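You operate a simulated robot arm through the tools that you are given. There is no shell and no other tool. Be economical: measure what you need, move in short steps, check, and stop when the job is done.

You are at the controls of a simulated two-armed robot. One attempt, no reset.

TASK
Mask and prime the window plate in the spray box.
Fine: pad on its window, primer can held while its cap comes off onto the bench, can in the green seat facing the plate, box on, spray till covered, box off with a dry hand (a wet one takes a minute). Set down upright: primer can.

The check looks at the end state, three seconds after you hand in, the way a careful person would. Anything else that was tipped, shoved, dropped, spilled or broken makes it a failure. Lids that push on must go on centred and level and be pressed home; caps that screw on are set level and turned clockwise until they are tight.

THE ROBOT
Two 7-joint arms with two-finger grippers on one trunk, on a base that drives. Base frame: it is fixed to the floor where the robot stands at the start and does not move with it; the origin is under the middle of the robot, x ahead of it, y to its left, z up; the surface under the hand at the start is at about z = 0.8. Readings come in m, rad, newtons and seconds.
The left shoulder is at the start at [0.024, 0.217, 1.18], the right one opposite. With the tool pointing down near the work surface each hand reaches from about 0.1 to 0.76 m from the robot's upright axis, wherever it stands, measured 20 degrees to its own side. Places, roughly: green can seat [0.3, 0.5, 0.8]; masking pad (6x6x5 cm) [0.5, 0.1, 0.8]; plate window [0.7, 0.4, 0.8]; primer push head [0.4, 0, 1]; spray box switch [0.3, 0.2, 0.8]; window plate (12x15x5 cm) [0.6, 0.4, 0.8]. Payload 2.2 kg a hand.
The tool frame of a hand sits at the grasp point between the pads (the TCP): z along the fingers, y along the line on which they close. The tips reach 0.019 m beyond it. Largest opening 0.116 m; the body of the gripper starts 0.07 m behind the TCP.
Orientation is that of the tool frame in the base frame, as a unit quaternion [w, x, y, z]. With the fingers straight down and closing along the base's y, the tool's x points along the base's -x, its y along +y and its z along -z.

THE INTERFACE
- The arms move only by the tool drive_tool. It takes "left_commands", "right_commands" or both (then of equal length, played together; a hand with none holds still); each is a list of rows, each a list of 7 numbers: the shift along the tool's x, y, z in units of 30 mm (1.0 is 30 mm), then the turn, a rotation vector about the tool's x, y, z in units of 4 degrees (1.0 is 4 degrees), then the gripper command, from -1 (fully open) to 1 (shut), values between in proportion. In form: [[tx, ty, tz, rx, ry, rz, fingers], ...]. A call has 1 to 10 rows; each row shifts and turns the commanded pose from where the row before left it, along the tool's axes as they then stand. A call with a number of a shift or a turn outside -1 to 1 is refused whole. A row lasts 0.2 s, in which the tool goes at most 0.05 m and 0.15 rad; a call with a longer step from one row to the next is refused whole, and so is a gripper value outside its range. A pose out of reach is approached as far as the arm can. The call stops where the force on the tool passes 70 N (or 10 N more than at its start, if that is more) or the arm is blocked; 0.2 s more then pass. The fingers move at their own pace and stop on an object; they squeeze with about 23 N. The grip force told is the motor's: it shows also when the fingers shut on nothing. Time passes only in rows, and 0.2 s behind the last, so rows that do not move let the fingers close. It gives the time, the measured TCP pose, the force on the tool (base axes), the opening and the grip force at its end, in the units of the frame above (readings bear some noise), with the torque about the TCP (base axes, N m) and any sound that the robot's microphone picked up.
- Cameras (640 x 400 px; columns grow to the right, rows downward): "scene" is now at [0.1324, 0.0267, 1.3576]; the picture's right is [0.29, -0.96, 0.00], its down [-0.48, -0.15, -0.86] and it looks along [0.83, 0.25, -0.51] (base axes); focal length 214 px, centre (320, 200). "left" rides on the left gripper at [0.069, 0.015, -0.097] in its tool frame; the picture's right is [-0.21, 0.98, 0.00], its down [-0.76, -0.17, -0.63] and it looks along [-0.62, -0.13, 0.77] (tool axes); focal length 251 px, centre (320, 200). "right" rides on the right gripper at [0.069, -0.015, -0.096] in its tool frame; the picture's right is [0.21, 0.98, 0.00], its down [-0.76, 0.17, -0.63] and it looks along [-0.62, 0.14, 0.77] (tool axes); focal length 251 px, centre (320, 200). There is no depth. A picture from a camera that has moved, and an enlarged one, comes with that camera's place and axes in the base frame and with its lens.
- snapshot(camera): a new picture of that camera. The clock stands still meanwhile.
- raise_lower(by): slides the trunk up (or, below 0, down) by that many m; the arms and the scene camera ride with it, the base frame stays. It gives what a move gives, with no picture.
- roll_base(legs): drives the robot by 1 to 6 legs, each [ahead, left, turn to the left] in m, m and rad, along the robot's own axes; the way and the turn of a leg run together, so that a leg with both is an arc; at most 1.5 m and 3.142 rad a leg. The arms and the cameras ride along, it lands a little off, and it stops where it bumps. It gives what a move gives.
- turn_head(pan, tilt): turns the head with the scene camera to pan (to the left, within 1.396 rad either way) and tilt (down, from -0.506 to 1.204), counted from straight ahead of the robot. It gives what a move gives.
- enlarge(camera, box): a new picture of the part [left, top, right, bottom] of that camera's present view, enlarged. The clock stands still meanwhile.
- sign_off(): hands the job in; it is judged then, once.

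Work in short steps. Places have to be worked out from the pictures, the camera data and where the tool is seen: move nearer, look again, correct. Check each grasp and each placing, and mend what went wrong. You have 120 turns and 88 pictures in all, those below and enlarged ones among them. Open the grippers and draw the arms clear of the work before you hand the job in, unless the task says otherwise.

The tools are called after ">>>" by a JSON object that holds its "name" and its "arguments". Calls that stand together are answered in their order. drive_tool: Moves the arms, as the interface text tells. Its arguments: {"type":"object","properties":{"left_commands":{"type":"array","items":{"type":"array","items":{"type":"number"}}},"right_commands":{"type":"array","items":{"type":"array","items":{"type":"number"}}}},"required":[]} The other tools are called the same way: raise_lower (by) slides the trunk up or down; roll_base (legs) drives the base; turn_head (pan, tilt) turns the head that bears the scene camera; snapshot (camera) takes a picture; enlarge (camera, box) takes an enlarged picture of a part of a camera's view; sign_off () hands the job in.

At the start:

```text
clock: 0.0
left_eef_pos: [0.4323, 0.2663, 1.3287]
left_ee_rot: [0.0, 0.0, 1.0, 0.0]
left_contact_force: [0.0, 0.7, 0.6]
left_ft_torque: [0.01, 0.04, -0.03]
left_grip_width: 0.1162
left_gripper_force: 0.0
right_eef_pos: [0.4626, -0.0973, 1.3211]
right_ee_rot: [-0.001, -0.001, 1.0, -0.001]
right_contact_force: [-0.5, 0.0, 0.6]
right_ft_torque: [0.02, 0.0, -0.01]
right_grip_width: 0.1162
right_gripper_force: 0.1
trunk travel left (down, up): [-0.325, 0.165]
robot x, y, heading: [0.0002, -0.0007, 0.003]
head pan, tilt: [0.291, 0.527]
```

scene: 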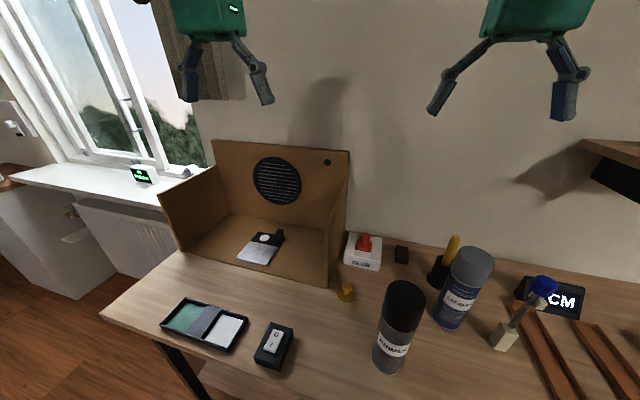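
right: 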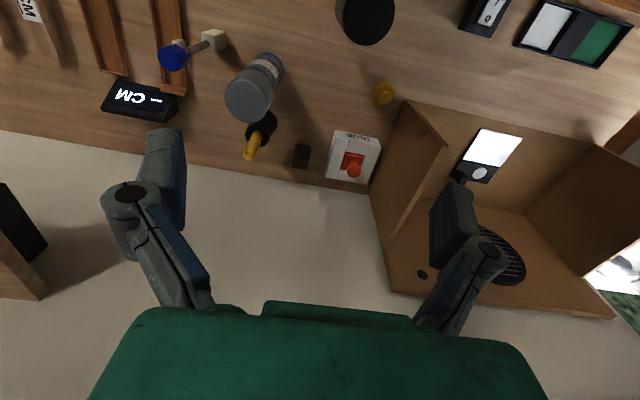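
left: 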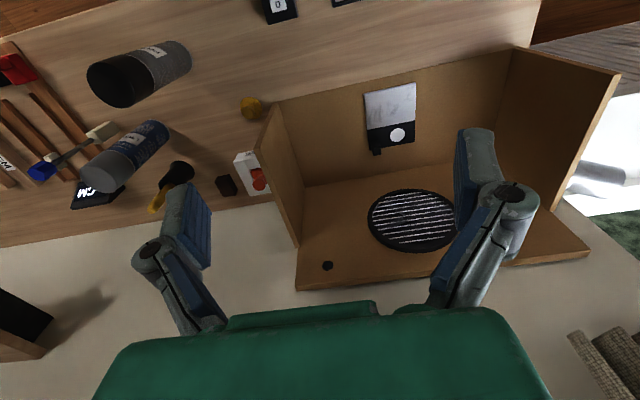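

I start by looking closer at the bench items from the scene camera.

>>> {"name": "enlarge", "arguments": {"camera": "scene", "box": [150, 130, 350, 380]}}

>>> {"name": "enlarge", "arguments": {"camera": "scene", "box": [320, 220, 600, 395]}}

```text
1.60 times, centred on (250, 255) of scene
camera zoom: at [0.1324, 0.0267, 1.3576], right [0.29, -0.96, 0.0], down [-0.48, -0.15, -0.86], along [0.83, 0.25, -0.51], focal length 343 px, centre (432, 112)
```

zoom: 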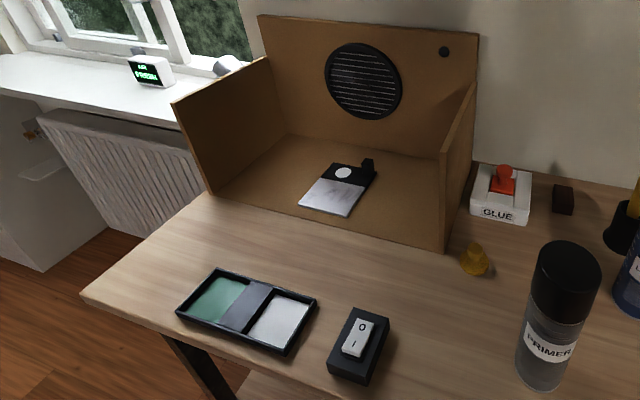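

```text
2.29 times, centred on (460, 308) of scene
camera zoom: at [0.1324, 0.0267, 1.3576], right [0.29, -0.96, 0.0], down [-0.48, -0.15, -0.86], along [0.83, 0.25, -0.51], focal length 490 px, centre (0, -46)
```

zoom: 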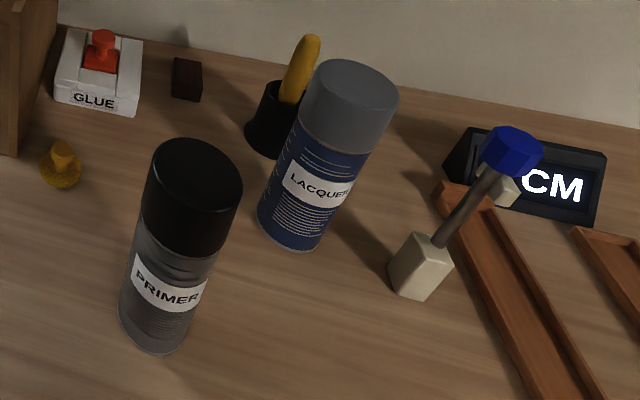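

The left camera already sees the plate well; I enlarge it, the pad and the tray.

>>> {"name": "enlarge", "arguments": {"camera": "left", "box": [330, 60, 450, 170]}}

>>> {"name": "enlarge", "arguments": {"camera": "right", "box": [320, 0, 640, 200]}}

```text
3.64 times, centred on (390, 115) of left
camera zoom: at [0.364, 0.282, 1.4257], right [0.21, 0.98, 0.0], down [0.76, -0.17, 0.63], along [0.62, -0.14, -0.77], focal length 914 px, centre (66, 509)
```

zoom: 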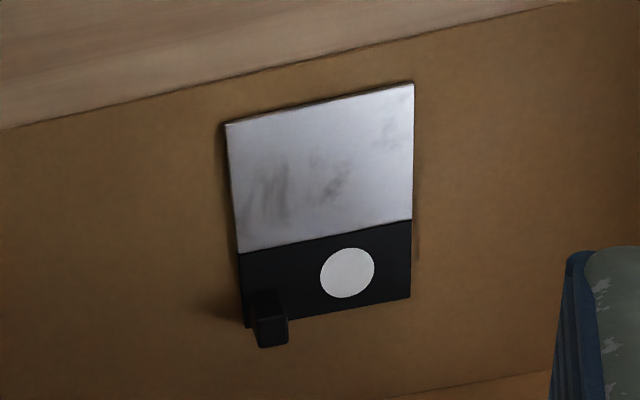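

```text
2.00 times, centred on (480, 100) of right
camera zoom: at [0.3952, -0.1118, 1.4165], right [-0.21, 0.98, 0.0], down [0.76, 0.17, 0.63], along [0.62, 0.13, -0.78], focal length 503 px, centre (0, 400)
```

zoom: 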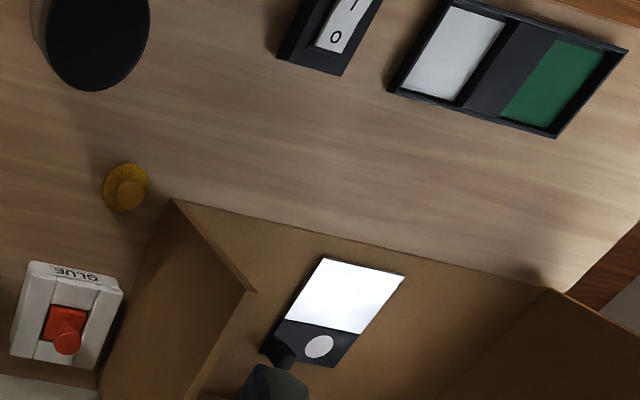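

Plate lies flat in the box (window disc ≈ (0.688, 0.42)), pad ≈ (0.538, 0.064), can ≈ (0.41, −0.05), seat ≈ (0.353, 0.469). The window is at the edge of reach, so I slide the base left 0.2 m.

>>> {"name": "roll_base", "arguments": {"legs": [[0, 0.2, 0]]}}

```text
clock: 1.6
left_eef_pos: [0.4296, 0.4652, 1.3301]
left_ee_rot: [0.0, 0.0, 1.0, 0.002]
left_contact_force: [0.9, -0.4, -0.4]
left_ft_torque: [-0.01, 0.03, -0.02]
left_grip_width: 0.1159
left_gripper_force: 0.1
right_eef_pos: [0.4614, 0.101, 1.3216]
right_ee_rot: [0.0, -0.002, 1.0, 0.001]
right_contact_force: [-0.4, 0.0, -0.4]
right_ft_torque: [0.01, -0.01, -0.02]
right_grip_width: 0.116
right_gripper_force: 0.0
trunk travel left (down, up): [-0.325, 0.165]
robot x, y, heading: [0.0004, 0.203, 0.006]
head pan, tilt: [0.291, 0.527]
```

Move the right hand aside and bring the left hand over the pad.

>>> {"name": "drive_tool", "arguments": {"left_commands": [[-0.2, -1, 0.2, 0, 0, 0, -1], [-0.2, -1, 0.2, 0, 0, 0, -1], [-0.2, -1, 0.2, 0, 0, 0, -1], [-0.2, -1, 0.2, 0, 0, 0, -1], [-0.2, -1, 0.2, 0, 0, 0, -1], [-0.2, -1, 0.2, 0, 0, 0, -1], [-0.2, -1, 0.2, 0, 0, 0, -1], [-0.2, -1, 0.2, 0, 0, 0, -1], [-0.2, -1, 0.2, 0, 0, 0, -1], [-0.2, -1, 0.2, 0, 0, 0, -1]], "right_commands": [[0, -1, 0, 0, 0, 0, -1], [0, -1, 0, 0, 0, 0, -1], [0, -1, 0, 0, 0, 0, -1], [0, -1, 0, 0, 0, 0, -1], [0, -1, 0, 0, 0, 0, -1], [0, -1, 0, 0, 0, 0, -1], [0, -1, 0, 0, 0, 0, -1], [0, -1, 0, 0, 0, 0, -1], [0, -1, 0, 0, 0, 0, -1], [0, -1, 0, 0, 0, 0, -1]]}}

>>> {"name": "drive_tool", "arguments": {"left_commands": [[-0.2, -1, 0.4, 0, 0, 0, -1], [-0.2, -1, 0.4, 0, 0, 0, -1], [-0.2, -1, 0.4, 0, 0, 0, -1], [0, -0.4, 1, 0, 0, 0, -1], [0, 0, 1, 0, 0, 0, -1], [0, 0, 1, 0, 0, 0, -1]]}}

>>> {"name": "snapshot", "arguments": {"camera": "left"}}

>>> {"name": "snapshot", "arguments": {"camera": "scene"}}

```text
clock: 3.8
left_eef_pos: [0.4937, 0.1845, 1.274]
left_ee_rot: [-0.001, -0.007, 1.0, -0.013]
left_contact_force: [-0.3, 0.7, 0.4]
left_ft_torque: [-0.04, 0.01, 0.02]
left_grip_width: 0.1161
left_gripper_force: 0.1
right_eef_pos: [0.4607, -0.1865, 1.325]
right_ee_rot: [0.001, 0.0, 1.0, -0.003]
right_contact_force: [0.5, -0.5, 0.2]
right_ft_torque: [-0.03, -0.05, -0.02]
right_grip_width: 0.1157
right_gripper_force: 0.1
trunk travel left (down, up): [-0.325, 0.165]
robot x, y, heading: [-0.006, 0.2061, 0.001]
head pan, tilt: [0.291, 0.527]
```

```text
clock: 5.2
left_eef_pos: [0.5177, 0.0878, 1.1516]
left_ee_rot: [-0.001, -0.013, 1.0, -0.015]
left_contact_force: [0.7, -0.3, -0.3]
left_ft_torque: [0.01, -0.02, 0.02]
left_grip_width: 0.1159
left_gripper_force: 0.0
right_eef_pos: [0.4607, -0.1825, 1.3241]
right_ee_rot: [0.001, -0.001, 1.0, -0.004]
right_contact_force: [0.7, -0.1, 0.2]
right_ft_torque: [0.02, 0.02, 0.0]
right_grip_width: 0.1158
right_gripper_force: 0.0
trunk travel left (down, up): [-0.325, 0.165]
robot x, y, heading: [-0.0034, 0.1999, 0.003]
head pan, tilt: [0.291, 0.527]
```

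```text
80 pictures are left
camera left: at [0.4482, 0.1041, 1.2485], right [0.19, 0.98, -0.03], down [0.76, -0.13, 0.63], along [0.62, -0.14, -0.77], focal length 251 px, centre (320, 200)
```

left: 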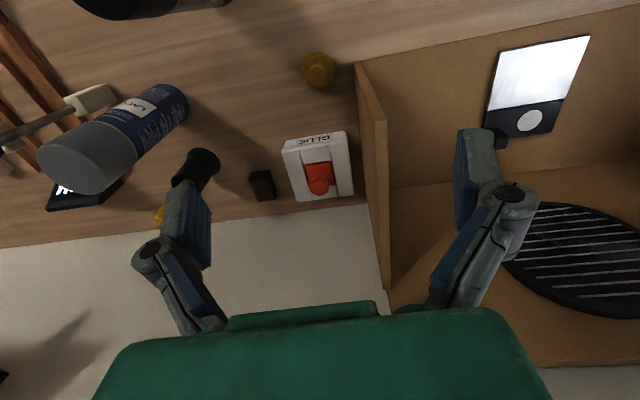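

```text
79 pictures are left
camera scene: at [0.1342, 0.2198, 1.3575], right [0.29, -0.96, -0.01], down [-0.49, -0.14, -0.86], along [0.83, 0.25, -0.5], focal length 214 px, centre (320, 200)
```

scene: 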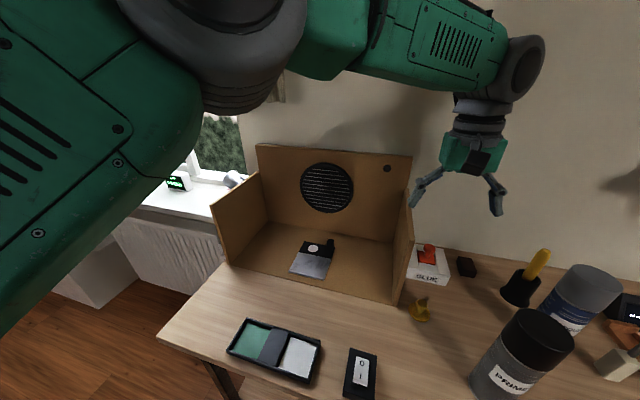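

The pad sits at ≈ (0.538, 0.07) close to the box wall (y≈0.135). I turn the hand 44° so its body stays clear of the wall, half-close, and come down to look again.

>>> {"name": "drive_tool", "arguments": {"left_commands": [[-0.35, -0.3, 0.5, 0, 0, -1, 0], [-0.35, -0.3, 0.5, 0, 0, -1, 0], [0, 0, 0.5, 0, 0, -1, 0], [0, 0, 0.5, 0, 0, -1, 0], [0, 0, 0.5, 0, 0, -1, 0], [0, 0, 0.5, 0, 0, -1, 0], [0, 0, 0.5, 0, 0, -1, 0], [0, 0, 0.5, 0, 0, -1, 0], [0, 0, 0.5, 0, 0, -1, 0], [0, 0, 0.5, 0, 0, -1, 0]]}}

>>> {"name": "snapshot", "arguments": {"camera": "left"}}

>>> {"name": "snapshot", "arguments": {"camera": "scene"}}

```text
clock: 7.4
left_eef_pos: [0.5288, 0.0508, 0.9957]
left_ee_rot: [0.001, -0.345, 0.939, -0.002]
left_contact_force: [1.1, 0.6, -0.3]
left_ft_torque: [-0.04, 0.07, -0.01]
left_grip_width: 0.0581
left_gripper_force: 0.0
right_eef_pos: [0.4597, -0.1922, 1.3219]
right_ee_rot: [0.001, -0.001, 1.0, 0.0]
right_contact_force: [0.0, -0.1, 0.6]
right_ft_torque: [0.0, -0.03, -0.03]
right_grip_width: 0.1158
right_gripper_force: 0.0
trunk travel left (down, up): [-0.325, 0.165]
robot x, y, heading: [-0.0019, 0.2009, -0.002]
head pan, tilt: [0.291, 0.527]
```

```text
78 pictures are left
camera left: at [0.4657, 0.0187, 1.0923], right [-0.47, 0.88, -0.01], down [0.68, 0.36, 0.63], along [0.56, 0.29, -0.77], focal length 251 px, centre (320, 200)
```

left: 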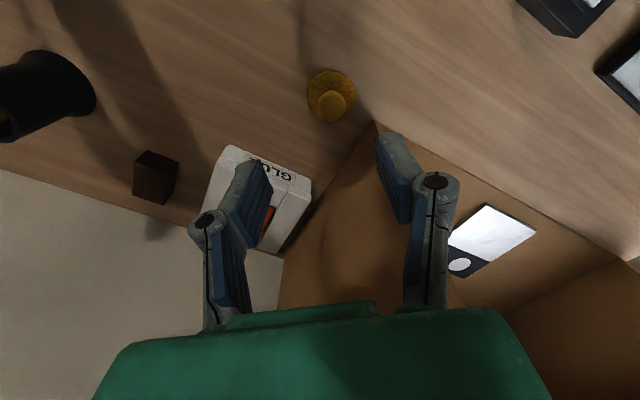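

```text
77 pictures are left
camera scene: at [0.1334, 0.2301, 1.3574], right [0.29, -0.96, 0.0], down [-0.48, -0.15, -0.86], along [0.83, 0.25, -0.51], focal length 214 px, centre (320, 200)
```

scene: 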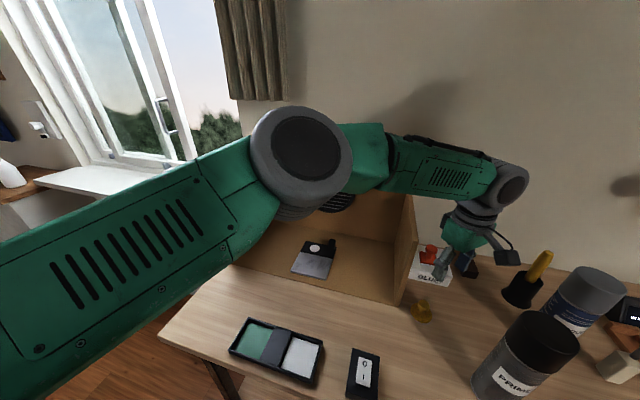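

Pad at ≈ (0.535, 0.068). Centre on it and descend to a check height.

>>> {"name": "drive_tool", "arguments": {"left_commands": [[-0.26, 0.15, 0.7, 0, 0, 0, 0], [-0.26, 0.15, 0.8, 0, 0, 0, 0], [0, 0, 0.8, 0, 0, 0, 0], [0, 0, 0.8, 0, 0, 0, 0], [0, 0, 0.5, 0, 0, 0, 0], [0, 0, 0, 0, 0, 0, 0]]}}

>>> {"name": "snapshot", "arguments": {"camera": "left"}}

>>> {"name": "enlarge", "arguments": {"camera": "scene", "box": [340, 180, 560, 340]}}

```text
clock: 8.8
left_eef_pos: [0.5358, 0.081, 0.8887]
left_ee_rot: [0.001, -0.344, 0.939, -0.006]
left_contact_force: [0.7, 0.5, 1.0]
left_ft_torque: [-0.06, 0.07, -0.01]
left_grip_width: 0.0583
left_gripper_force: 0.1
right_eef_pos: [0.4586, -0.1749, 1.3268]
right_ee_rot: [0.003, -0.001, 1.0, -0.008]
right_contact_force: [0.2, 0.9, 0.2]
right_ft_torque: [-0.05, 0.02, -0.02]
right_grip_width: 0.116
right_gripper_force: 0.0
trunk travel left (down, up): [-0.325, 0.165]
robot x, y, heading: [0.0013, 0.2036, 0.006]
head pan, tilt: [0.291, 0.527]
```

```text
76 pictures are left
camera left: at [0.4733, 0.0483, 0.9863], right [-0.47, 0.88, -0.01], down [0.68, 0.37, 0.63], along [0.56, 0.29, -0.78], focal length 251 px, centre (320, 200)
```

left: 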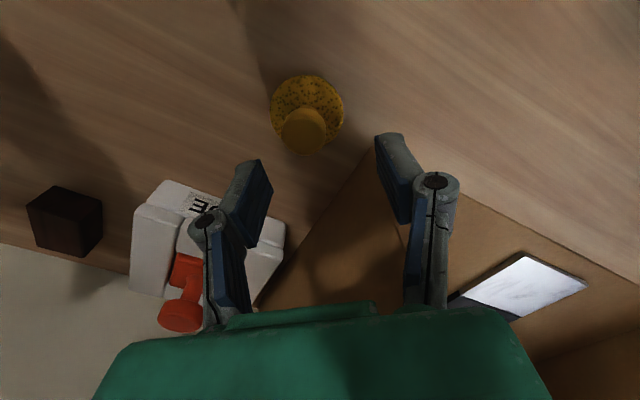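

```text
2.50 times, centred on (450, 260) of scene
camera zoom: at [0.1328, 0.2337, 1.3575], right [0.29, -0.96, 0.0], down [-0.48, -0.15, -0.86], along [0.83, 0.25, -0.51], focal length 536 px, centre (-5, 50)
```

zoom: 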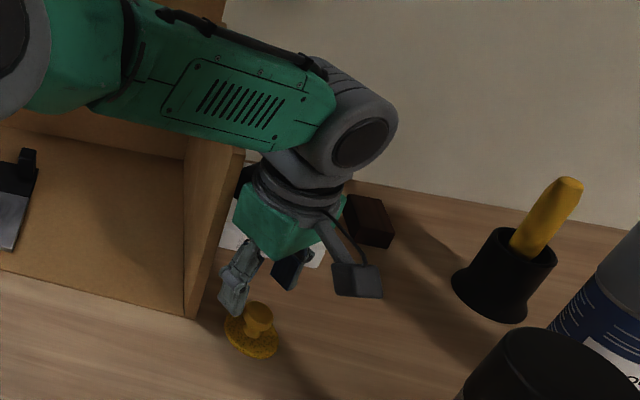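

In the tool frame the knob is ≈ 12 mm toward +x and 6 mm toward −y. I correct and descend to z≈0.838.

>>> {"name": "drive_tool", "arguments": {"left_commands": [[0.4, -0.2, 0.3, 0, 0, 0, 0], [0, 0, 0.5, 0, 0, 0, 0], [0, 0, 0, 0, 0, 0, 0]]}}

>>> {"name": "snapshot", "arguments": {"camera": "left"}}

```text
clock: 9.6
left_eef_pos: [0.5315, 0.0616, 0.863]
left_ee_rot: [0.001, -0.344, 0.939, -0.004]
left_contact_force: [1.0, 0.6, 0.5]
left_ft_torque: [-0.04, 0.07, -0.03]
left_grip_width: 0.0581
left_gripper_force: 0.1
right_eef_pos: [0.4596, -0.1819, 1.3269]
right_ee_rot: [0.002, -0.002, 1.0, -0.004]
right_contact_force: [-0.4, 1.2, 0.2]
right_ft_torque: [-0.04, 0.03, -0.02]
right_grip_width: 0.1161
right_gripper_force: 0.1
trunk travel left (down, up): [-0.325, 0.165]
robot x, y, heading: [0.0017, 0.2035, 0.004]
head pan, tilt: [0.291, 0.527]
```

```text
74 pictures are left
camera left: at [0.4685, 0.0302, 0.9609], right [-0.47, 0.88, -0.01], down [0.68, 0.37, 0.63], along [0.56, 0.29, -0.78], focal length 251 px, centre (320, 200)
```

left: 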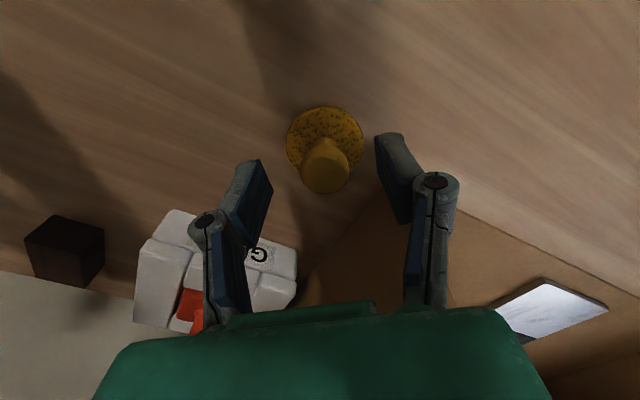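

Nicely centred (within ~4 mm). Descend 25 mm and close.

>>> {"name": "drive_tool", "arguments": {"left_commands": [[0, 0.12, 0.83, 0, 0, 0, 0], [0, 0, 0, 0, 0, 0, 0], [0, 0, 0, 0, 0, 0, 1], [0, 0, 0, 0, 0, 0, 1], [0, 0, 0, 0, 0, 0, 1]]}}

>>> {"name": "snapshot", "arguments": {"camera": "left"}}

```text
clock: 10.8
left_eef_pos: [0.5288, 0.0623, 0.8384]
left_ee_rot: [0.0, -0.343, 0.939, -0.003]
left_contact_force: [0.8, 0.2, -0.5]
left_ft_torque: [-0.04, 0.0, -0.02]
left_grip_width: 0.0
left_gripper_force: 22.8
right_eef_pos: [0.4591, -0.1846, 1.3255]
right_ee_rot: [0.002, -0.001, 1.0, -0.004]
right_contact_force: [1.8, 0.6, -0.6]
right_ft_torque: [-0.08, -0.01, 0.01]
right_grip_width: 0.1161
right_gripper_force: 0.1
trunk travel left (down, up): [-0.325, 0.165]
robot x, y, heading: [-0.001, 0.2038, 0.002]
head pan, tilt: [0.291, 0.527]
```

```text
73 pictures are left
camera left: at [0.4651, 0.0315, 0.9358], right [-0.47, 0.88, -0.01], down [0.68, 0.37, 0.63], along [0.56, 0.29, -0.77], focal length 251 px, centre (320, 200)
```

left: 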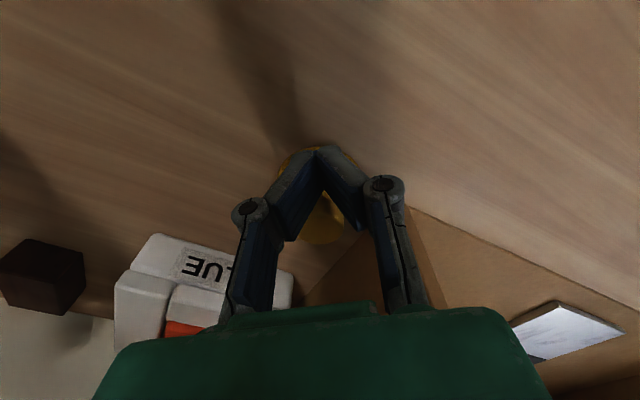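

The fingers shut on nothing: the knob is slightly farther (tool −x). Open to mid and look.

>>> {"name": "drive_tool", "arguments": {"left_commands": [[0, 0, 0, 0, 0, 0, 0], [0, 0, 0, 0, 0, 0, 0]]}}

>>> {"name": "enlarge", "arguments": {"camera": "left", "box": [200, 100, 440, 250]}}

```text
clock: 11.4
left_eef_pos: [0.5289, 0.0646, 0.8389]
left_ee_rot: [0.0, -0.343, 0.939, -0.004]
left_contact_force: [0.7, 0.3, -0.3]
left_ft_torque: [-0.03, 0.07, 0.0]
left_grip_width: 0.0578
left_gripper_force: 0.1
right_eef_pos: [0.4604, -0.179, 1.3258]
right_ee_rot: [0.002, -0.002, 1.0, -0.005]
right_contact_force: [0.3, 0.8, -0.6]
right_ft_torque: [-0.07, 0.05, -0.01]
right_grip_width: 0.1159
right_gripper_force: 0.1
trunk travel left (down, up): [-0.325, 0.165]
robot x, y, heading: [-0.0016, 0.2027, 0.002]
head pan, tilt: [0.291, 0.527]
```

```text
2.67 times, centred on (320, 175) of left
camera zoom: at [0.4663, 0.0345, 0.9363], right [-0.47, 0.88, -0.01], down [0.68, 0.37, 0.63], along [0.56, 0.29, -0.78], focal length 670 px, centre (320, 267)
```

zoom: 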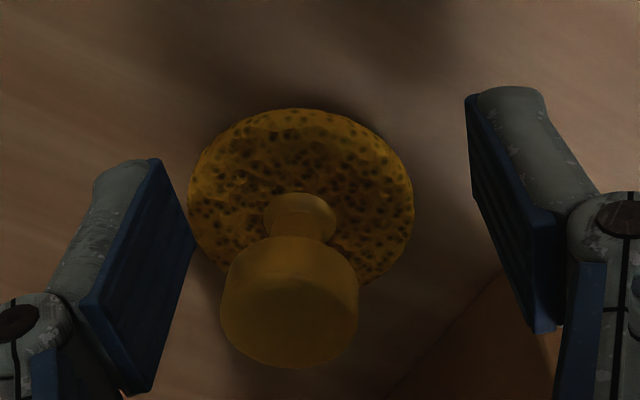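

The knob is ≈ 14 mm toward tool −x and 6 mm toward −y. Correct, lower slightly, look.

>>> {"name": "drive_tool", "arguments": {"left_commands": [[-0.46, -0.2, 0.1, 0, 0, 0, 0], [0, 0, 0, 0, 0, 0, 0]]}}

>>> {"name": "enlarge", "arguments": {"camera": "left", "box": [200, 100, 440, 250]}}

```text
clock: 12.0
left_eef_pos: [0.544, 0.0565, 0.8319]
left_ee_rot: [0.0, -0.342, 0.94, 0.001]
left_contact_force: [-1.4, -1.4, 0.3]
left_ft_torque: [0.12, -0.1, 0.02]
left_grip_width: 0.058
left_gripper_force: 0.0
right_eef_pos: [0.4629, -0.2009, 1.3188]
right_ee_rot: [0.0, -0.001, 1.0, 0.002]
right_contact_force: [-0.2, -0.2, 0.0]
right_ft_torque: [0.03, 0.03, 0.01]
right_grip_width: 0.1159
right_gripper_force: 0.1
trunk travel left (down, up): [-0.325, 0.165]
robot x, y, heading: [0.0002, 0.204, 0.003]
head pan, tilt: [0.291, 0.527]
```

```text
2.67 times, centred on (320, 175) of left
camera zoom: at [0.4817, 0.023, 0.929], right [-0.46, 0.89, 0.0], down [0.69, 0.36, 0.63], along [0.56, 0.3, -0.77], focal length 670 px, centre (320, 267)
```

zoom: 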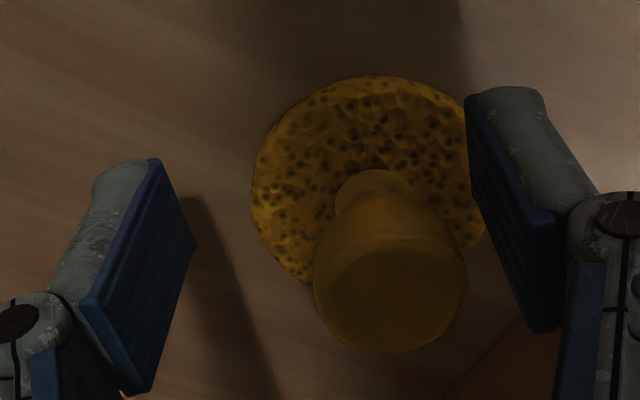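

Let it settle a moment and see whether the pose drifts.

>>> {"name": "drive_tool", "arguments": {"left_commands": [[0, 0, 0, 0, 0, 0, 0], [0, 0, 0, 0, 0, 0, 0], [0, 0, 0, 0, 0, 0, 0]]}}

>>> {"name": "enlarge", "arguments": {"camera": "left", "box": [200, 100, 440, 250]}}

```text
clock: 12.8
left_eef_pos: [0.542, 0.0644, 0.8357]
left_ee_rot: [0.001, -0.343, 0.939, -0.002]
left_contact_force: [-0.3, 0.3, 0.6]
left_ft_torque: [0.01, 0.0, -0.01]
left_grip_width: 0.0581
left_gripper_force: 0.0
right_eef_pos: [0.4566, -0.1916, 1.3227]
right_ee_rot: [0.002, -0.001, 1.0, -0.002]
right_contact_force: [-0.1, 0.2, -0.6]
right_ft_torque: [0.01, -0.02, -0.01]
right_grip_width: 0.116
right_gripper_force: 0.0
trunk travel left (down, up): [-0.325, 0.165]
robot x, y, heading: [-0.0018, 0.2002, 0.002]
head pan, tilt: [0.291, 0.527]
```

```text
2.67 times, centred on (320, 175) of left
camera zoom: at [0.4781, 0.0306, 0.933], right [-0.47, 0.88, 0.0], down [0.68, 0.36, 0.64], along [0.56, 0.29, -0.77], focal length 670 px, centre (320, 267)
```

zoom: 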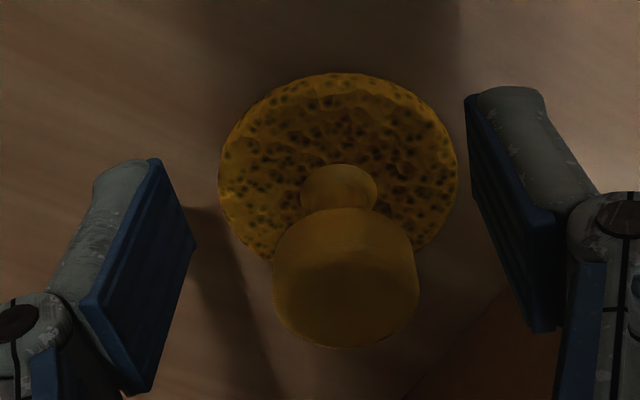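

The base sways briefly after moves, so I must let it settle. The knob is still ~10 mm toward −x; correct, settle, and close.

>>> {"name": "drive_tool", "arguments": {"left_commands": [[-0.17, 0, 0, 0, 0, 0, 0], [-0.16, 0.05, 0.05, 0, 0, 0, 0], [0, 0, 0, 0, 0, 0, 0], [0, 0, 0, 0, 0, 0, 0], [0, 0, 0, 0, 0, 0, 0.3], [0, 0, 0, 0, 0, 0, 0.6], [0, 0, 0, 0, 0, 0, 1], [0, 0, 0, 0, 0, 0, 1]]}}

>>> {"name": "enlarge", "arguments": {"camera": "left", "box": [200, 100, 440, 250]}}

```text
clock: 14.6
left_eef_pos: [0.5429, 0.0628, 0.8351]
left_ee_rot: [0.002, -0.338, 0.941, -0.001]
left_contact_force: [0.4, -0.3, 0.3]
left_ft_torque: [0.02, -0.02, -0.03]
left_grip_width: 0.0229
left_gripper_force: 23.2
right_eef_pos: [0.4546, -0.1935, 1.3244]
right_ee_rot: [0.004, 0.0, 1.0, 0.0]
right_contact_force: [-0.4, 0.6, 0.5]
right_ft_torque: [-0.02, 0.0, -0.04]
right_grip_width: 0.1159
right_gripper_force: 0.1
trunk travel left (down, up): [-0.325, 0.165]
robot x, y, heading: [-0.0001, 0.2008, -0.003]
head pan, tilt: [0.291, 0.527]
```

```text
2.67 times, centred on (320, 175) of left
camera zoom: at [0.4797, 0.0317, 0.9321], right [-0.46, 0.89, 0.0], down [0.69, 0.35, 0.64], along [0.57, 0.29, -0.77], focal length 670 px, centre (320, 267)
```

zoom: 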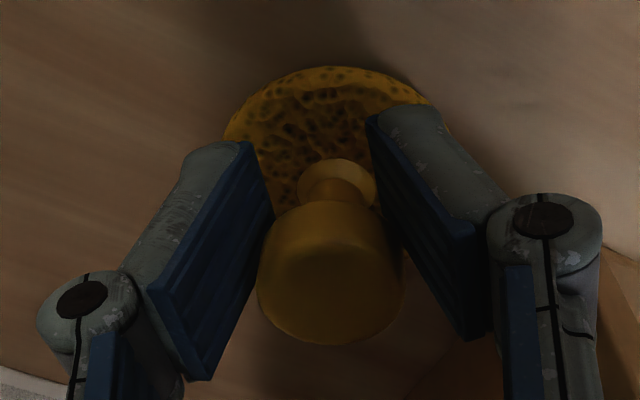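

Gripped (23 mm). Lift straight up and check.

>>> {"name": "drive_tool", "arguments": {"left_commands": [[0, 0, -0.5, 0, 0, 0, 1], [0, 0, -1, 0, 0, 0, 1], [0, 0, -1, 0, 0, 0, 1], [0, 0, -1, 0, 0, 0, 1], [0, 0, -1, 0, 0, 0, 1], [0, 0, -1, 0, 0, 0, 1], [0, 0, -1, 0, 0, 0, 1], [0, 0, -1, 0, 0, 0, 1], [0, 0, -1, 0, 0, 0, 1], [0, 0, -0.5, 0, 0, 0, 1]]}}

>>> {"name": "snapshot", "arguments": {"camera": "left"}}

>>> {"name": "snapshot", "arguments": {"camera": "scene"}}

```text
clock: 16.8
left_eef_pos: [0.5473, 0.0756, 1.1082]
left_ee_rot: [0.001, -0.344, 0.939, -0.005]
left_contact_force: [1.0, 0.3, 0.2]
left_ft_torque: [-0.04, 0.01, -0.01]
left_grip_width: 0.0228
left_gripper_force: 23.1
right_eef_pos: [0.4585, -0.1854, 1.3238]
right_ee_rot: [0.002, -0.002, 1.0, -0.004]
right_contact_force: [-0.4, 0.4, 0.1]
right_ft_torque: [-0.02, 0.04, 0.0]
right_grip_width: 0.1157
right_gripper_force: 0.1
trunk travel left (down, up): [-0.325, 0.165]
robot x, y, heading: [-0.0022, 0.206, 0.005]
head pan, tilt: [0.291, 0.527]
```

```text
68 pictures are left
camera left: at [0.4842, 0.0445, 1.2053], right [-0.46, 0.89, -0.01], down [0.68, 0.37, 0.63], along [0.56, 0.29, -0.77], focal length 251 px, centre (320, 200)
```

left: 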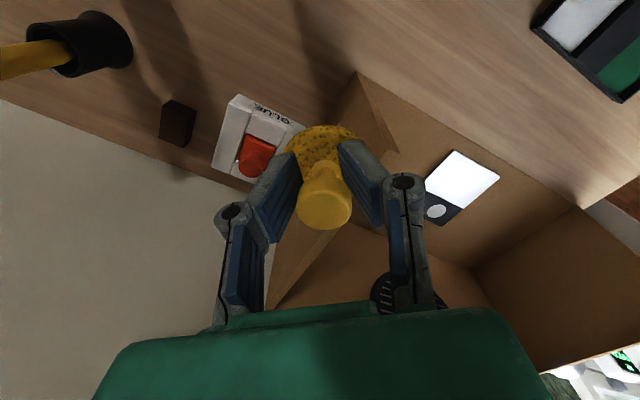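

```text
67 pictures are left
camera scene: at [0.1328, 0.2278, 1.3576], right [0.29, -0.96, 0.0], down [-0.48, -0.14, -0.86], along [0.83, 0.25, -0.51], focal length 214 px, centre (320, 200)
```

scene: 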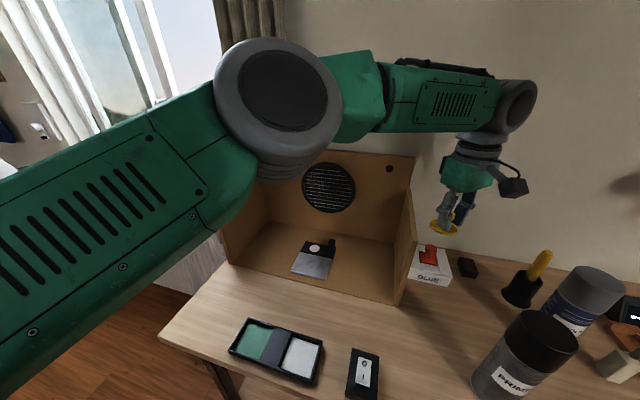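

Pad held level. Move over the box wall to above the plate.

>>> {"name": "drive_tool", "arguments": {"left_commands": [[-0.3, 0.2, -0.8, 0, 0, 0, 1], [-0.8, 0.7, -0.4, 0, 0, 0, 1], [-0.95, 0.85, 0, 0, 0, 0, 1], [-0.95, 0.85, 0, 0, 0, 0, 1], [-0.95, 0.85, 0, 0, 0, 0, 1], [-0.95, 0.85, 0, 0, 0, 0, 1], [-0.95, 0.85, 0, 0, 0, 0, 1], [-0.95, 0.85, 0, 0, 0, 0, 1], [-0.95, 0.85, 0, 0, 0, 0, 1], [-0.7, 0.7, 0, 0, 0, 0, 1]]}}

>>> {"name": "drive_tool", "arguments": {"left_commands": [[0, 0, 0, 0, 0, 0, 1], [0, 0, 0, 0, 0, 0, 1], [0, 0, 0, 0, 0, 0, 1]]}}

>>> {"name": "snapshot", "arguments": {"camera": "left"}}

>>> {"name": "snapshot", "arguments": {"camera": "scene"}}

```text
clock: 19.0
left_eef_pos: [0.5961, 0.4092, 1.1376]
left_ee_rot: [0.001, -0.343, 0.939, -0.003]
left_contact_force: [-0.1, -0.7, -0.9]
left_ft_torque: [0.0, 0.01, -0.01]
left_grip_width: 0.0229
left_gripper_force: 22.8
right_eef_pos: [0.4603, -0.1903, 1.323]
right_ee_rot: [0.001, -0.001, 1.0, -0.002]
right_contact_force: [0.2, 0.8, -0.6]
right_ft_torque: [-0.02, 0.03, 0.04]
right_grip_width: 0.116
right_gripper_force: 0.1
trunk travel left (down, up): [-0.325, 0.165]
robot x, y, heading: [0.0019, 0.2024, 0.005]
head pan, tilt: [0.291, 0.527]
```

```text
clock: 19.8
left_eef_pos: [0.5951, 0.41, 1.1386]
left_ee_rot: [0.001, -0.342, 0.94, -0.002]
left_contact_force: [-0.2, 0.2, -1.1]
left_ft_torque: [0.03, -0.01, 0.0]
left_grip_width: 0.0227
left_gripper_force: 22.9
right_eef_pos: [0.4596, -0.1892, 1.3226]
right_ee_rot: [0.002, 0.0, 1.0, -0.002]
right_contact_force: [0.3, -0.7, 0.4]
right_ft_torque: [0.02, 0.01, 0.01]
right_grip_width: 0.1159
right_gripper_force: 0.2
trunk travel left (down, up): [-0.325, 0.165]
robot x, y, heading: [0.0017, 0.2022, 0.0]
head pan, tilt: [0.291, 0.527]
```

```text
66 pictures are left
camera left: at [0.5328, 0.3775, 1.2361], right [-0.47, 0.89, 0.0], down [0.68, 0.36, 0.63], along [0.56, 0.29, -0.77], focal length 251 px, centre (320, 200)
```

left: 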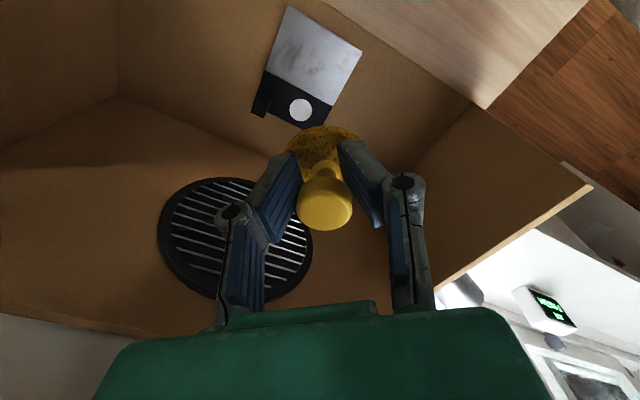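

```text
65 pictures are left
camera scene: at [0.1332, 0.2268, 1.3575], right [0.29, -0.96, 0.0], down [-0.48, -0.14, -0.86], along [0.83, 0.25, -0.51], focal length 214 px, centre (320, 200)
```

scene: 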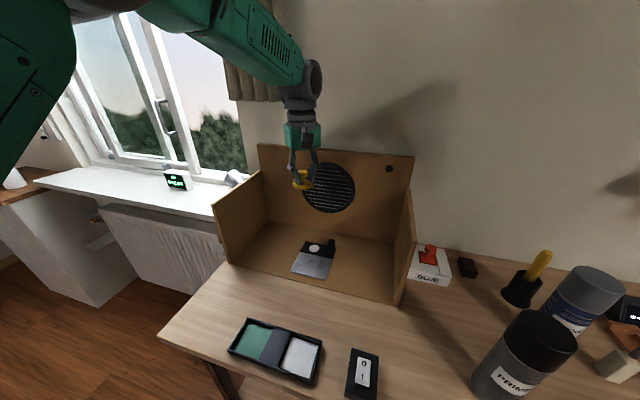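

Disc lies at tool offset ≈ (−0.072, −0.049). Move above it and descend to z≈0.93 for a closer look.

>>> {"name": "drive_tool", "arguments": {"left_commands": [[-0.4, -0.27, 0.5, 0, 0, 0, 1], [-0.4, -0.27, 0.8, 0, 0, 0, 1], [-0.4, -0.27, 1, 0, 0, 0, 1], [-0.4, -0.27, 1, 0, 0, 0, 1], [-0.4, -0.27, 1, 0, 0, 0, 1], [-0.4, -0.27, 1, 0, 0, 0, 1], [0, 0, 1, 0, 0, 0, 1], [0, 0, 0.7, 0, 0, 0, 1], [0, 0, 0, 0, 0, 0, 1], [0, 0, 0, 0, 0, 0, 1]]}}

>>> {"name": "drive_tool", "arguments": {"left_commands": [[0, 0, 0, 0, 0, 0, 1], [0, 0, 0, 0, 0, 0, 1]]}}

>>> {"name": "snapshot", "arguments": {"camera": "left"}}

>>> {"name": "enlarge", "arguments": {"camera": "scene", "box": [240, 120, 400, 300]}}

```text
clock: 22.0
left_eef_pos: [0.6837, 0.4162, 0.9294]
left_ee_rot: [0.001, -0.343, 0.939, -0.002]
left_contact_force: [0.4, -0.7, -0.9]
left_ft_torque: [-0.01, 0.0, -0.02]
left_grip_width: 0.0226
left_gripper_force: 23.2
right_eef_pos: [0.4591, -0.1896, 1.3229]
right_ee_rot: [0.001, -0.002, 1.0, -0.002]
right_contact_force: [0.0, -0.2, -0.4]
right_ft_torque: [0.01, 0.01, 0.03]
right_grip_width: 0.116
right_gripper_force: 0.0
trunk travel left (down, up): [-0.325, 0.165]
robot x, y, heading: [0.0066, 0.2054, -0.0]
head pan, tilt: [0.291, 0.527]
```

```text
clock: 22.6
left_eef_pos: [0.6835, 0.4156, 0.929]
left_ee_rot: [0.001, -0.343, 0.939, -0.001]
left_contact_force: [-0.4, -0.4, -0.3]
left_ft_torque: [0.0, -0.01, 0.02]
left_grip_width: 0.0224
left_gripper_force: 23.1
right_eef_pos: [0.4596, -0.1904, 1.3228]
right_ee_rot: [0.002, -0.001, 1.0, -0.002]
right_contact_force: [-0.1, 0.1, 0.0]
right_ft_torque: [0.02, -0.02, 0.02]
right_grip_width: 0.1159
right_gripper_force: 0.0
trunk travel left (down, up): [-0.325, 0.165]
robot x, y, heading: [0.0012, 0.1989, 0.006]
head pan, tilt: [0.291, 0.527]
```

```text
64 pictures are left
camera left: at [0.6213, 0.3843, 1.0264], right [-0.47, 0.89, 0.0], down [0.68, 0.36, 0.63], along [0.56, 0.29, -0.77], focal length 251 px, centre (320, 200)
```

left: 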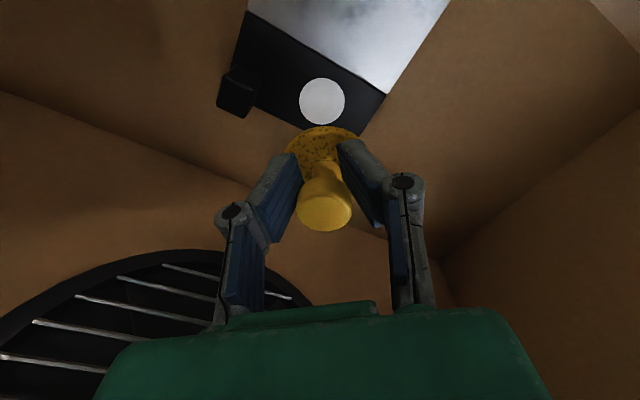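

```text
2.22 times, centred on (320, 210) of scene
camera zoom: at [0.134, 0.2261, 1.3575], right [0.29, -0.96, 0.0], down [-0.49, -0.14, -0.86], along [0.83, 0.25, -0.51], focal length 477 px, centre (320, 178)
```

zoom: 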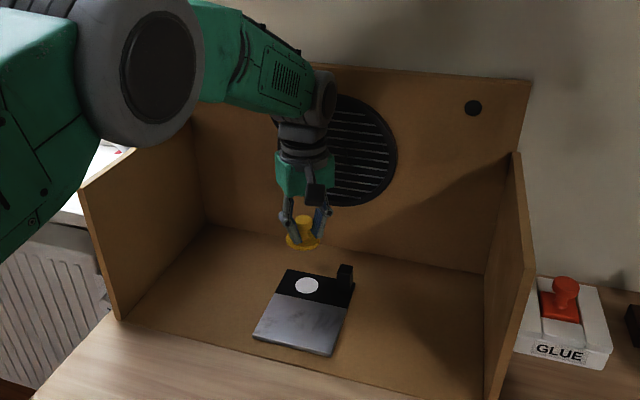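

Disc at tool (0.001, 0.003), pad centre at about (−0.007, 0.004) – shift +7 mm in tool x and descend further.

>>> {"name": "drive_tool", "arguments": {"left_commands": [[0.25, 0, 0.5, 0, 0, 0, 1], [0, 0, 0.8, 0, 0, 0, 1], [0, 0, 0.6, 0, 0, 0, 1], [0, 0, 0, 0, 0, 0, 1], [0, 0, 0, 0, 0, 0, 1], [0, 0, 0, 0, 0, 0, 1]]}}

>>> {"name": "enlarge", "arguments": {"camera": "left", "box": [200, 60, 440, 210]}}

>>> {"name": "enlarge", "arguments": {"camera": "scene", "box": [270, 200, 370, 290]}}

```text
clock: 24.0
left_eef_pos: [0.6771, 0.4112, 0.8727]
left_ee_rot: [0.0, -0.343, 0.939, -0.002]
left_contact_force: [-0.4, 0.2, -1.7]
left_ft_torque: [0.01, -0.01, 0.0]
left_grip_width: 0.0223
left_gripper_force: 22.7
right_eef_pos: [0.4593, -0.1916, 1.3234]
right_ee_rot: [0.002, -0.001, 1.0, -0.002]
right_contact_force: [0.5, 0.6, -0.2]
right_ft_torque: [-0.01, 0.04, 0.0]
right_grip_width: 0.116
right_gripper_force: 0.0
trunk travel left (down, up): [-0.325, 0.165]
robot x, y, heading: [-0.0065, 0.2001, -0.001]
head pan, tilt: [0.291, 0.527]
```

```text
2.67 times, centred on (320, 135) of left
camera zoom: at [0.6149, 0.3791, 0.9699], right [-0.47, 0.89, 0.0], down [0.68, 0.36, 0.63], along [0.56, 0.29, -0.77], focal length 670 px, centre (320, 373)
```

zoom: 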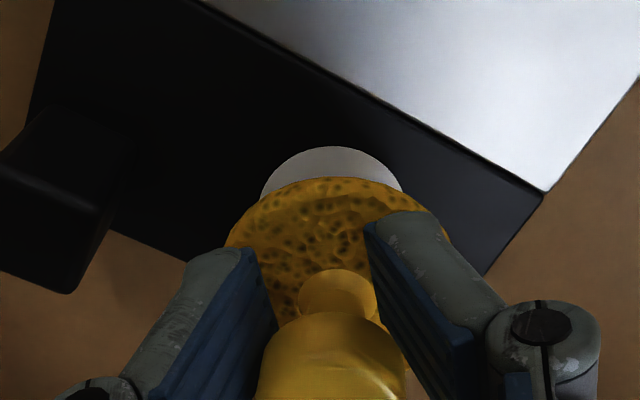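

```text
4.44 times, centred on (320, 245) of scene
camera zoom: at [0.1339, 0.2261, 1.3575], right [0.29, -0.96, 0.0], down [-0.48, -0.14, -0.86], along [0.83, 0.25, -0.51], focal length 953 px, centre (320, 0)
```

zoom: 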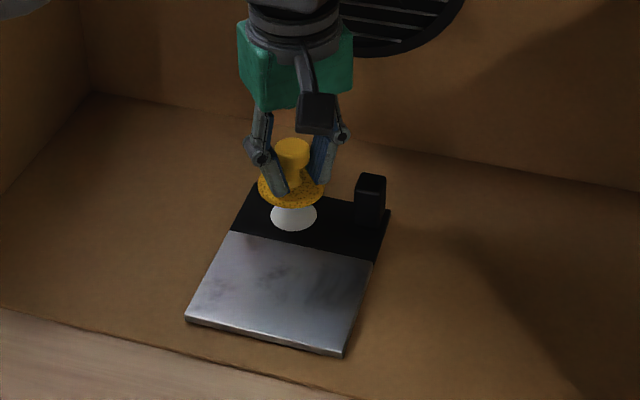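

Aligned within ~2 mm. Descend to near contact, then gently.

>>> {"name": "drive_tool", "arguments": {"left_commands": [[0, 0, 0.35, 0, 0, 0, 1], [0, 0, 0.35, 0, 0, 0, 1], [0, 0, 0, 0, 0, 0, 1], [0, 0, 0.1, 0, 0, 0, 1], [0, 0, 0.1, 0, 0, 0, 1], [0, 0, 0, 0, 0, 0, 1], [0, 0, 0, 0, 0, 0, 1]]}}

>>> {"name": "enlarge", "arguments": {"camera": "scene", "box": [270, 200, 370, 290]}}

```text
clock: 25.6
left_eef_pos: [0.6779, 0.4123, 0.8455]
left_ee_rot: [0.002, -0.343, 0.939, -0.003]
left_contact_force: [0.5, 0.0, 3.5]
left_ft_torque: [0.02, -0.18, -0.03]
left_grip_width: 0.0221
left_gripper_force: 23.4
right_eef_pos: [0.4588, -0.1909, 1.3243]
right_ee_rot: [0.002, 0.0, 1.0, -0.002]
right_contact_force: [0.4, -0.3, 0.1]
right_ft_torque: [0.02, 0.04, 0.02]
right_grip_width: 0.116
right_gripper_force: 0.2
trunk travel left (down, up): [-0.325, 0.165]
robot x, y, heading: [0.0, 0.2009, 0.001]
head pan, tilt: [0.291, 0.527]
```

```text
4.44 times, centred on (320, 245) of scene
camera zoom: at [0.1333, 0.2258, 1.3576], right [0.29, -0.96, 0.0], down [-0.48, -0.14, -0.86], along [0.83, 0.25, -0.51], focal length 953 px, centre (320, 0)
```

zoom: 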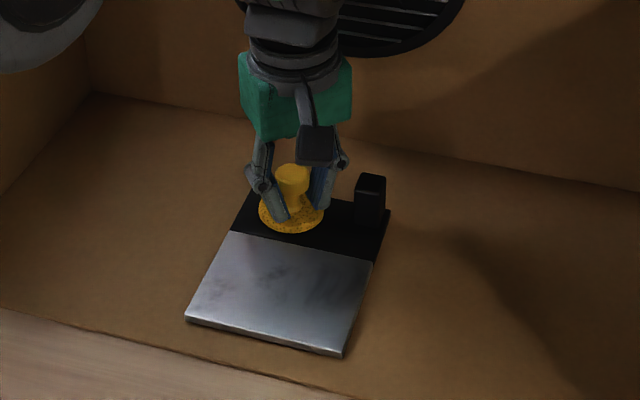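

Contact (3.5 N), disc fully covered. Release gently and back up.

>>> {"name": "drive_tool", "arguments": {"left_commands": [[0, 0, 0, 0, 0, 0, 0.4], [0, 0, 0, 0, 0, 0, 0.1], [0, 0, 0, 0, 0, 0, 0.1], [0, 0, -0.5, 0, 0, 0, 0.1], [0, 0, -1, 0, 0, 0, 0.1], [0, 0, -1, 0, 0, 0, 0.1], [0, 0, -1, 0, 0, 0, 0.1], [0, 0, 0, 0, 0, 0, 0.1]]}}

>>> {"name": "enlarge", "arguments": {"camera": "left", "box": [200, 30, 440, 180]}}

>>> {"name": "enlarge", "arguments": {"camera": "scene", "box": [270, 200, 370, 290]}}

```text
clock: 27.4
left_eef_pos: [0.6774, 0.4124, 0.9498]
left_ee_rot: [0.0, -0.343, 0.939, -0.002]
left_contact_force: [0.4, 1.2, -0.3]
left_ft_torque: [-0.01, 0.03, 0.0]
left_grip_width: 0.0522
left_gripper_force: 0.1
right_eef_pos: [0.4601, -0.1909, 1.3243]
right_ee_rot: [0.002, 0.0, 1.0, -0.001]
right_contact_force: [-0.2, 0.2, -0.1]
right_ft_torque: [-0.02, -0.03, -0.02]
right_grip_width: 0.1162
right_gripper_force: 0.1
trunk travel left (down, up): [-0.325, 0.165]
robot x, y, heading: [0.0019, 0.2053, -0.0]
head pan, tilt: [0.291, 0.527]
```

```text
2.67 times, centred on (320, 105) of left
camera zoom: at [0.6149, 0.3805, 1.0468], right [-0.47, 0.89, 0.0], down [0.68, 0.36, 0.63], along [0.56, 0.29, -0.77], focal length 670 px, centre (320, 453)
```

zoom: 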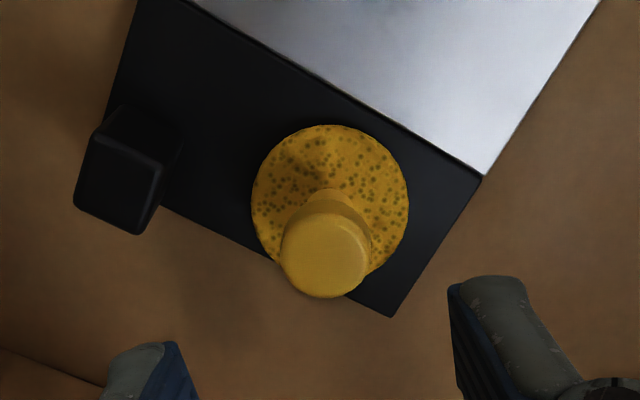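

```text
4.44 times, centred on (320, 245) of scene
camera zoom: at [0.1342, 0.2259, 1.3574], right [0.29, -0.96, 0.0], down [-0.49, -0.14, -0.86], along [0.83, 0.25, -0.51], focal length 953 px, centre (320, 0)
```

zoom: 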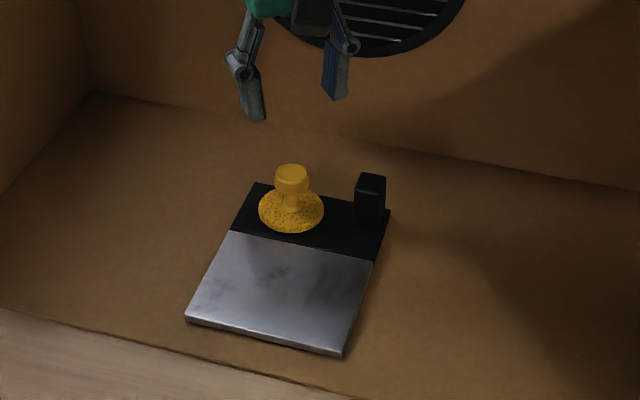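

The pad sits flat on the window. Now lift out of the box and un-rotate the hand while rising; also look at the can with the right camera.

>>> {"name": "drive_tool", "arguments": {"left_commands": [[0, 0, -1, 0, 0, 0, 0], [0, 0, -1, 0, 0, 0, 0], [0, 0, -1, 0, 0, 1, 0], [0, 0, -1, 0, 0, 1, 0], [0, 0, -1, 0, 0, 1, 0], [0, 0, -1, 0, 0, 1, 0], [0, 0, -1, 0, 0, 1, 0], [0, 0, 0, 0, 0, 1, 0], [0, 0, 0, 0, 0, 1, 0], [0, 0, 0, 0, 0, 1, 0]]}}

>>> {"name": "drive_tool", "arguments": {"left_commands": [[1, -1, 0, 0, 0, 1, -1], [1, -0.9, 0, 0, 0, 1, -1], [1, -0.8, 0, 0, 0, 1, -1], [1, -0.5, 0, 0, 0, 1, -1], [1, -0.4, 0, 0, 0, 1, -1], [1, -0.4, 0, 0, 0, 1, -1], [1, -0.3, 0, 0, 0, 1, -1], [1, -0.2, 0, 0, 0, 1, -1], [1, 0, 0, 0, 0, 1, -1], [1, 0, 0, 0, 0, 1, -1]]}}

>>> {"name": "snapshot", "arguments": {"camera": "right"}}

>>> {"name": "snapshot", "arguments": {"camera": "scene"}}

```text
clock: 29.6
left_eef_pos: [0.6774, 0.411, 1.1604]
left_ee_rot: [0.002, -0.069, 0.998, -0.001]
left_contact_force: [0.3, 0.5, -0.1]
left_ft_torque: [0.02, 0.01, -0.04]
left_grip_width: 0.0581
left_gripper_force: 0.0
right_eef_pos: [0.4584, -0.1899, 1.3223]
right_ee_rot: [0.002, -0.001, 1.0, -0.001]
right_contact_force: [0.4, -0.9, 0.2]
right_ft_torque: [-0.01, 0.0, -0.03]
right_grip_width: 0.1161
right_gripper_force: 0.1
trunk travel left (down, up): [-0.325, 0.165]
robot x, y, heading: [-0.0011, 0.2027, 0.003]
head pan, tilt: [0.291, 0.527]
```

```text
clock: 31.8
left_eef_pos: [0.3816, 0.3321, 1.1603]
left_ee_rot: [0.004, 0.275, 0.961, -0.003]
left_contact_force: [-0.2, 0.5, 0.3]
left_ft_torque: [-0.03, -0.04, -0.02]
left_grip_width: 0.1161
left_gripper_force: 0.1
right_eef_pos: [0.4567, -0.188, 1.3246]
right_ee_rot: [0.003, 0.0, 1.0, -0.003]
right_contact_force: [-0.2, 0.1, -0.4]
right_ft_torque: [-0.01, 0.0, 0.04]
right_grip_width: 0.1161
right_gripper_force: 0.0
trunk travel left (down, up): [-0.325, 0.165]
robot x, y, heading: [0.0014, 0.199, 0.005]
head pan, tilt: [0.291, 0.527]
```

```text
57 pictures are left
camera right: at [0.3884, -0.2036, 1.42], right [-0.22, 0.98, -0.01], down [0.75, 0.17, 0.64], along [0.62, 0.13, -0.77], focal length 251 px, centre (320, 200)
```

right: 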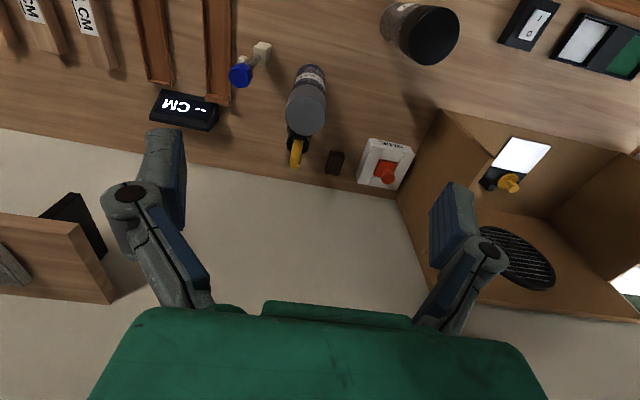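

```text
56 pictures are left
camera scene: at [0.13, 0.2273, 1.3579], right [0.29, -0.96, 0.0], down [-0.48, -0.14, -0.86], along [0.83, 0.25, -0.5], focal length 214 px, centre (320, 200)
```

scene: 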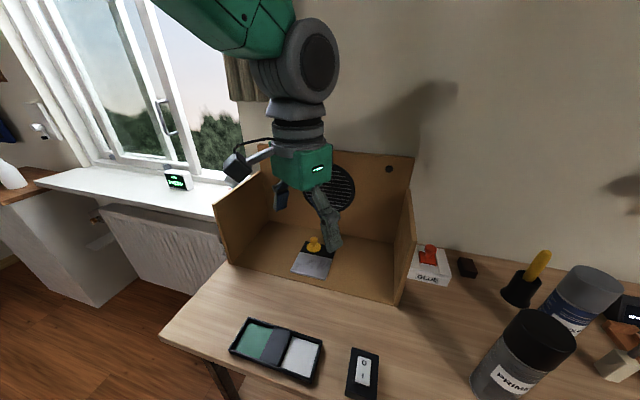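

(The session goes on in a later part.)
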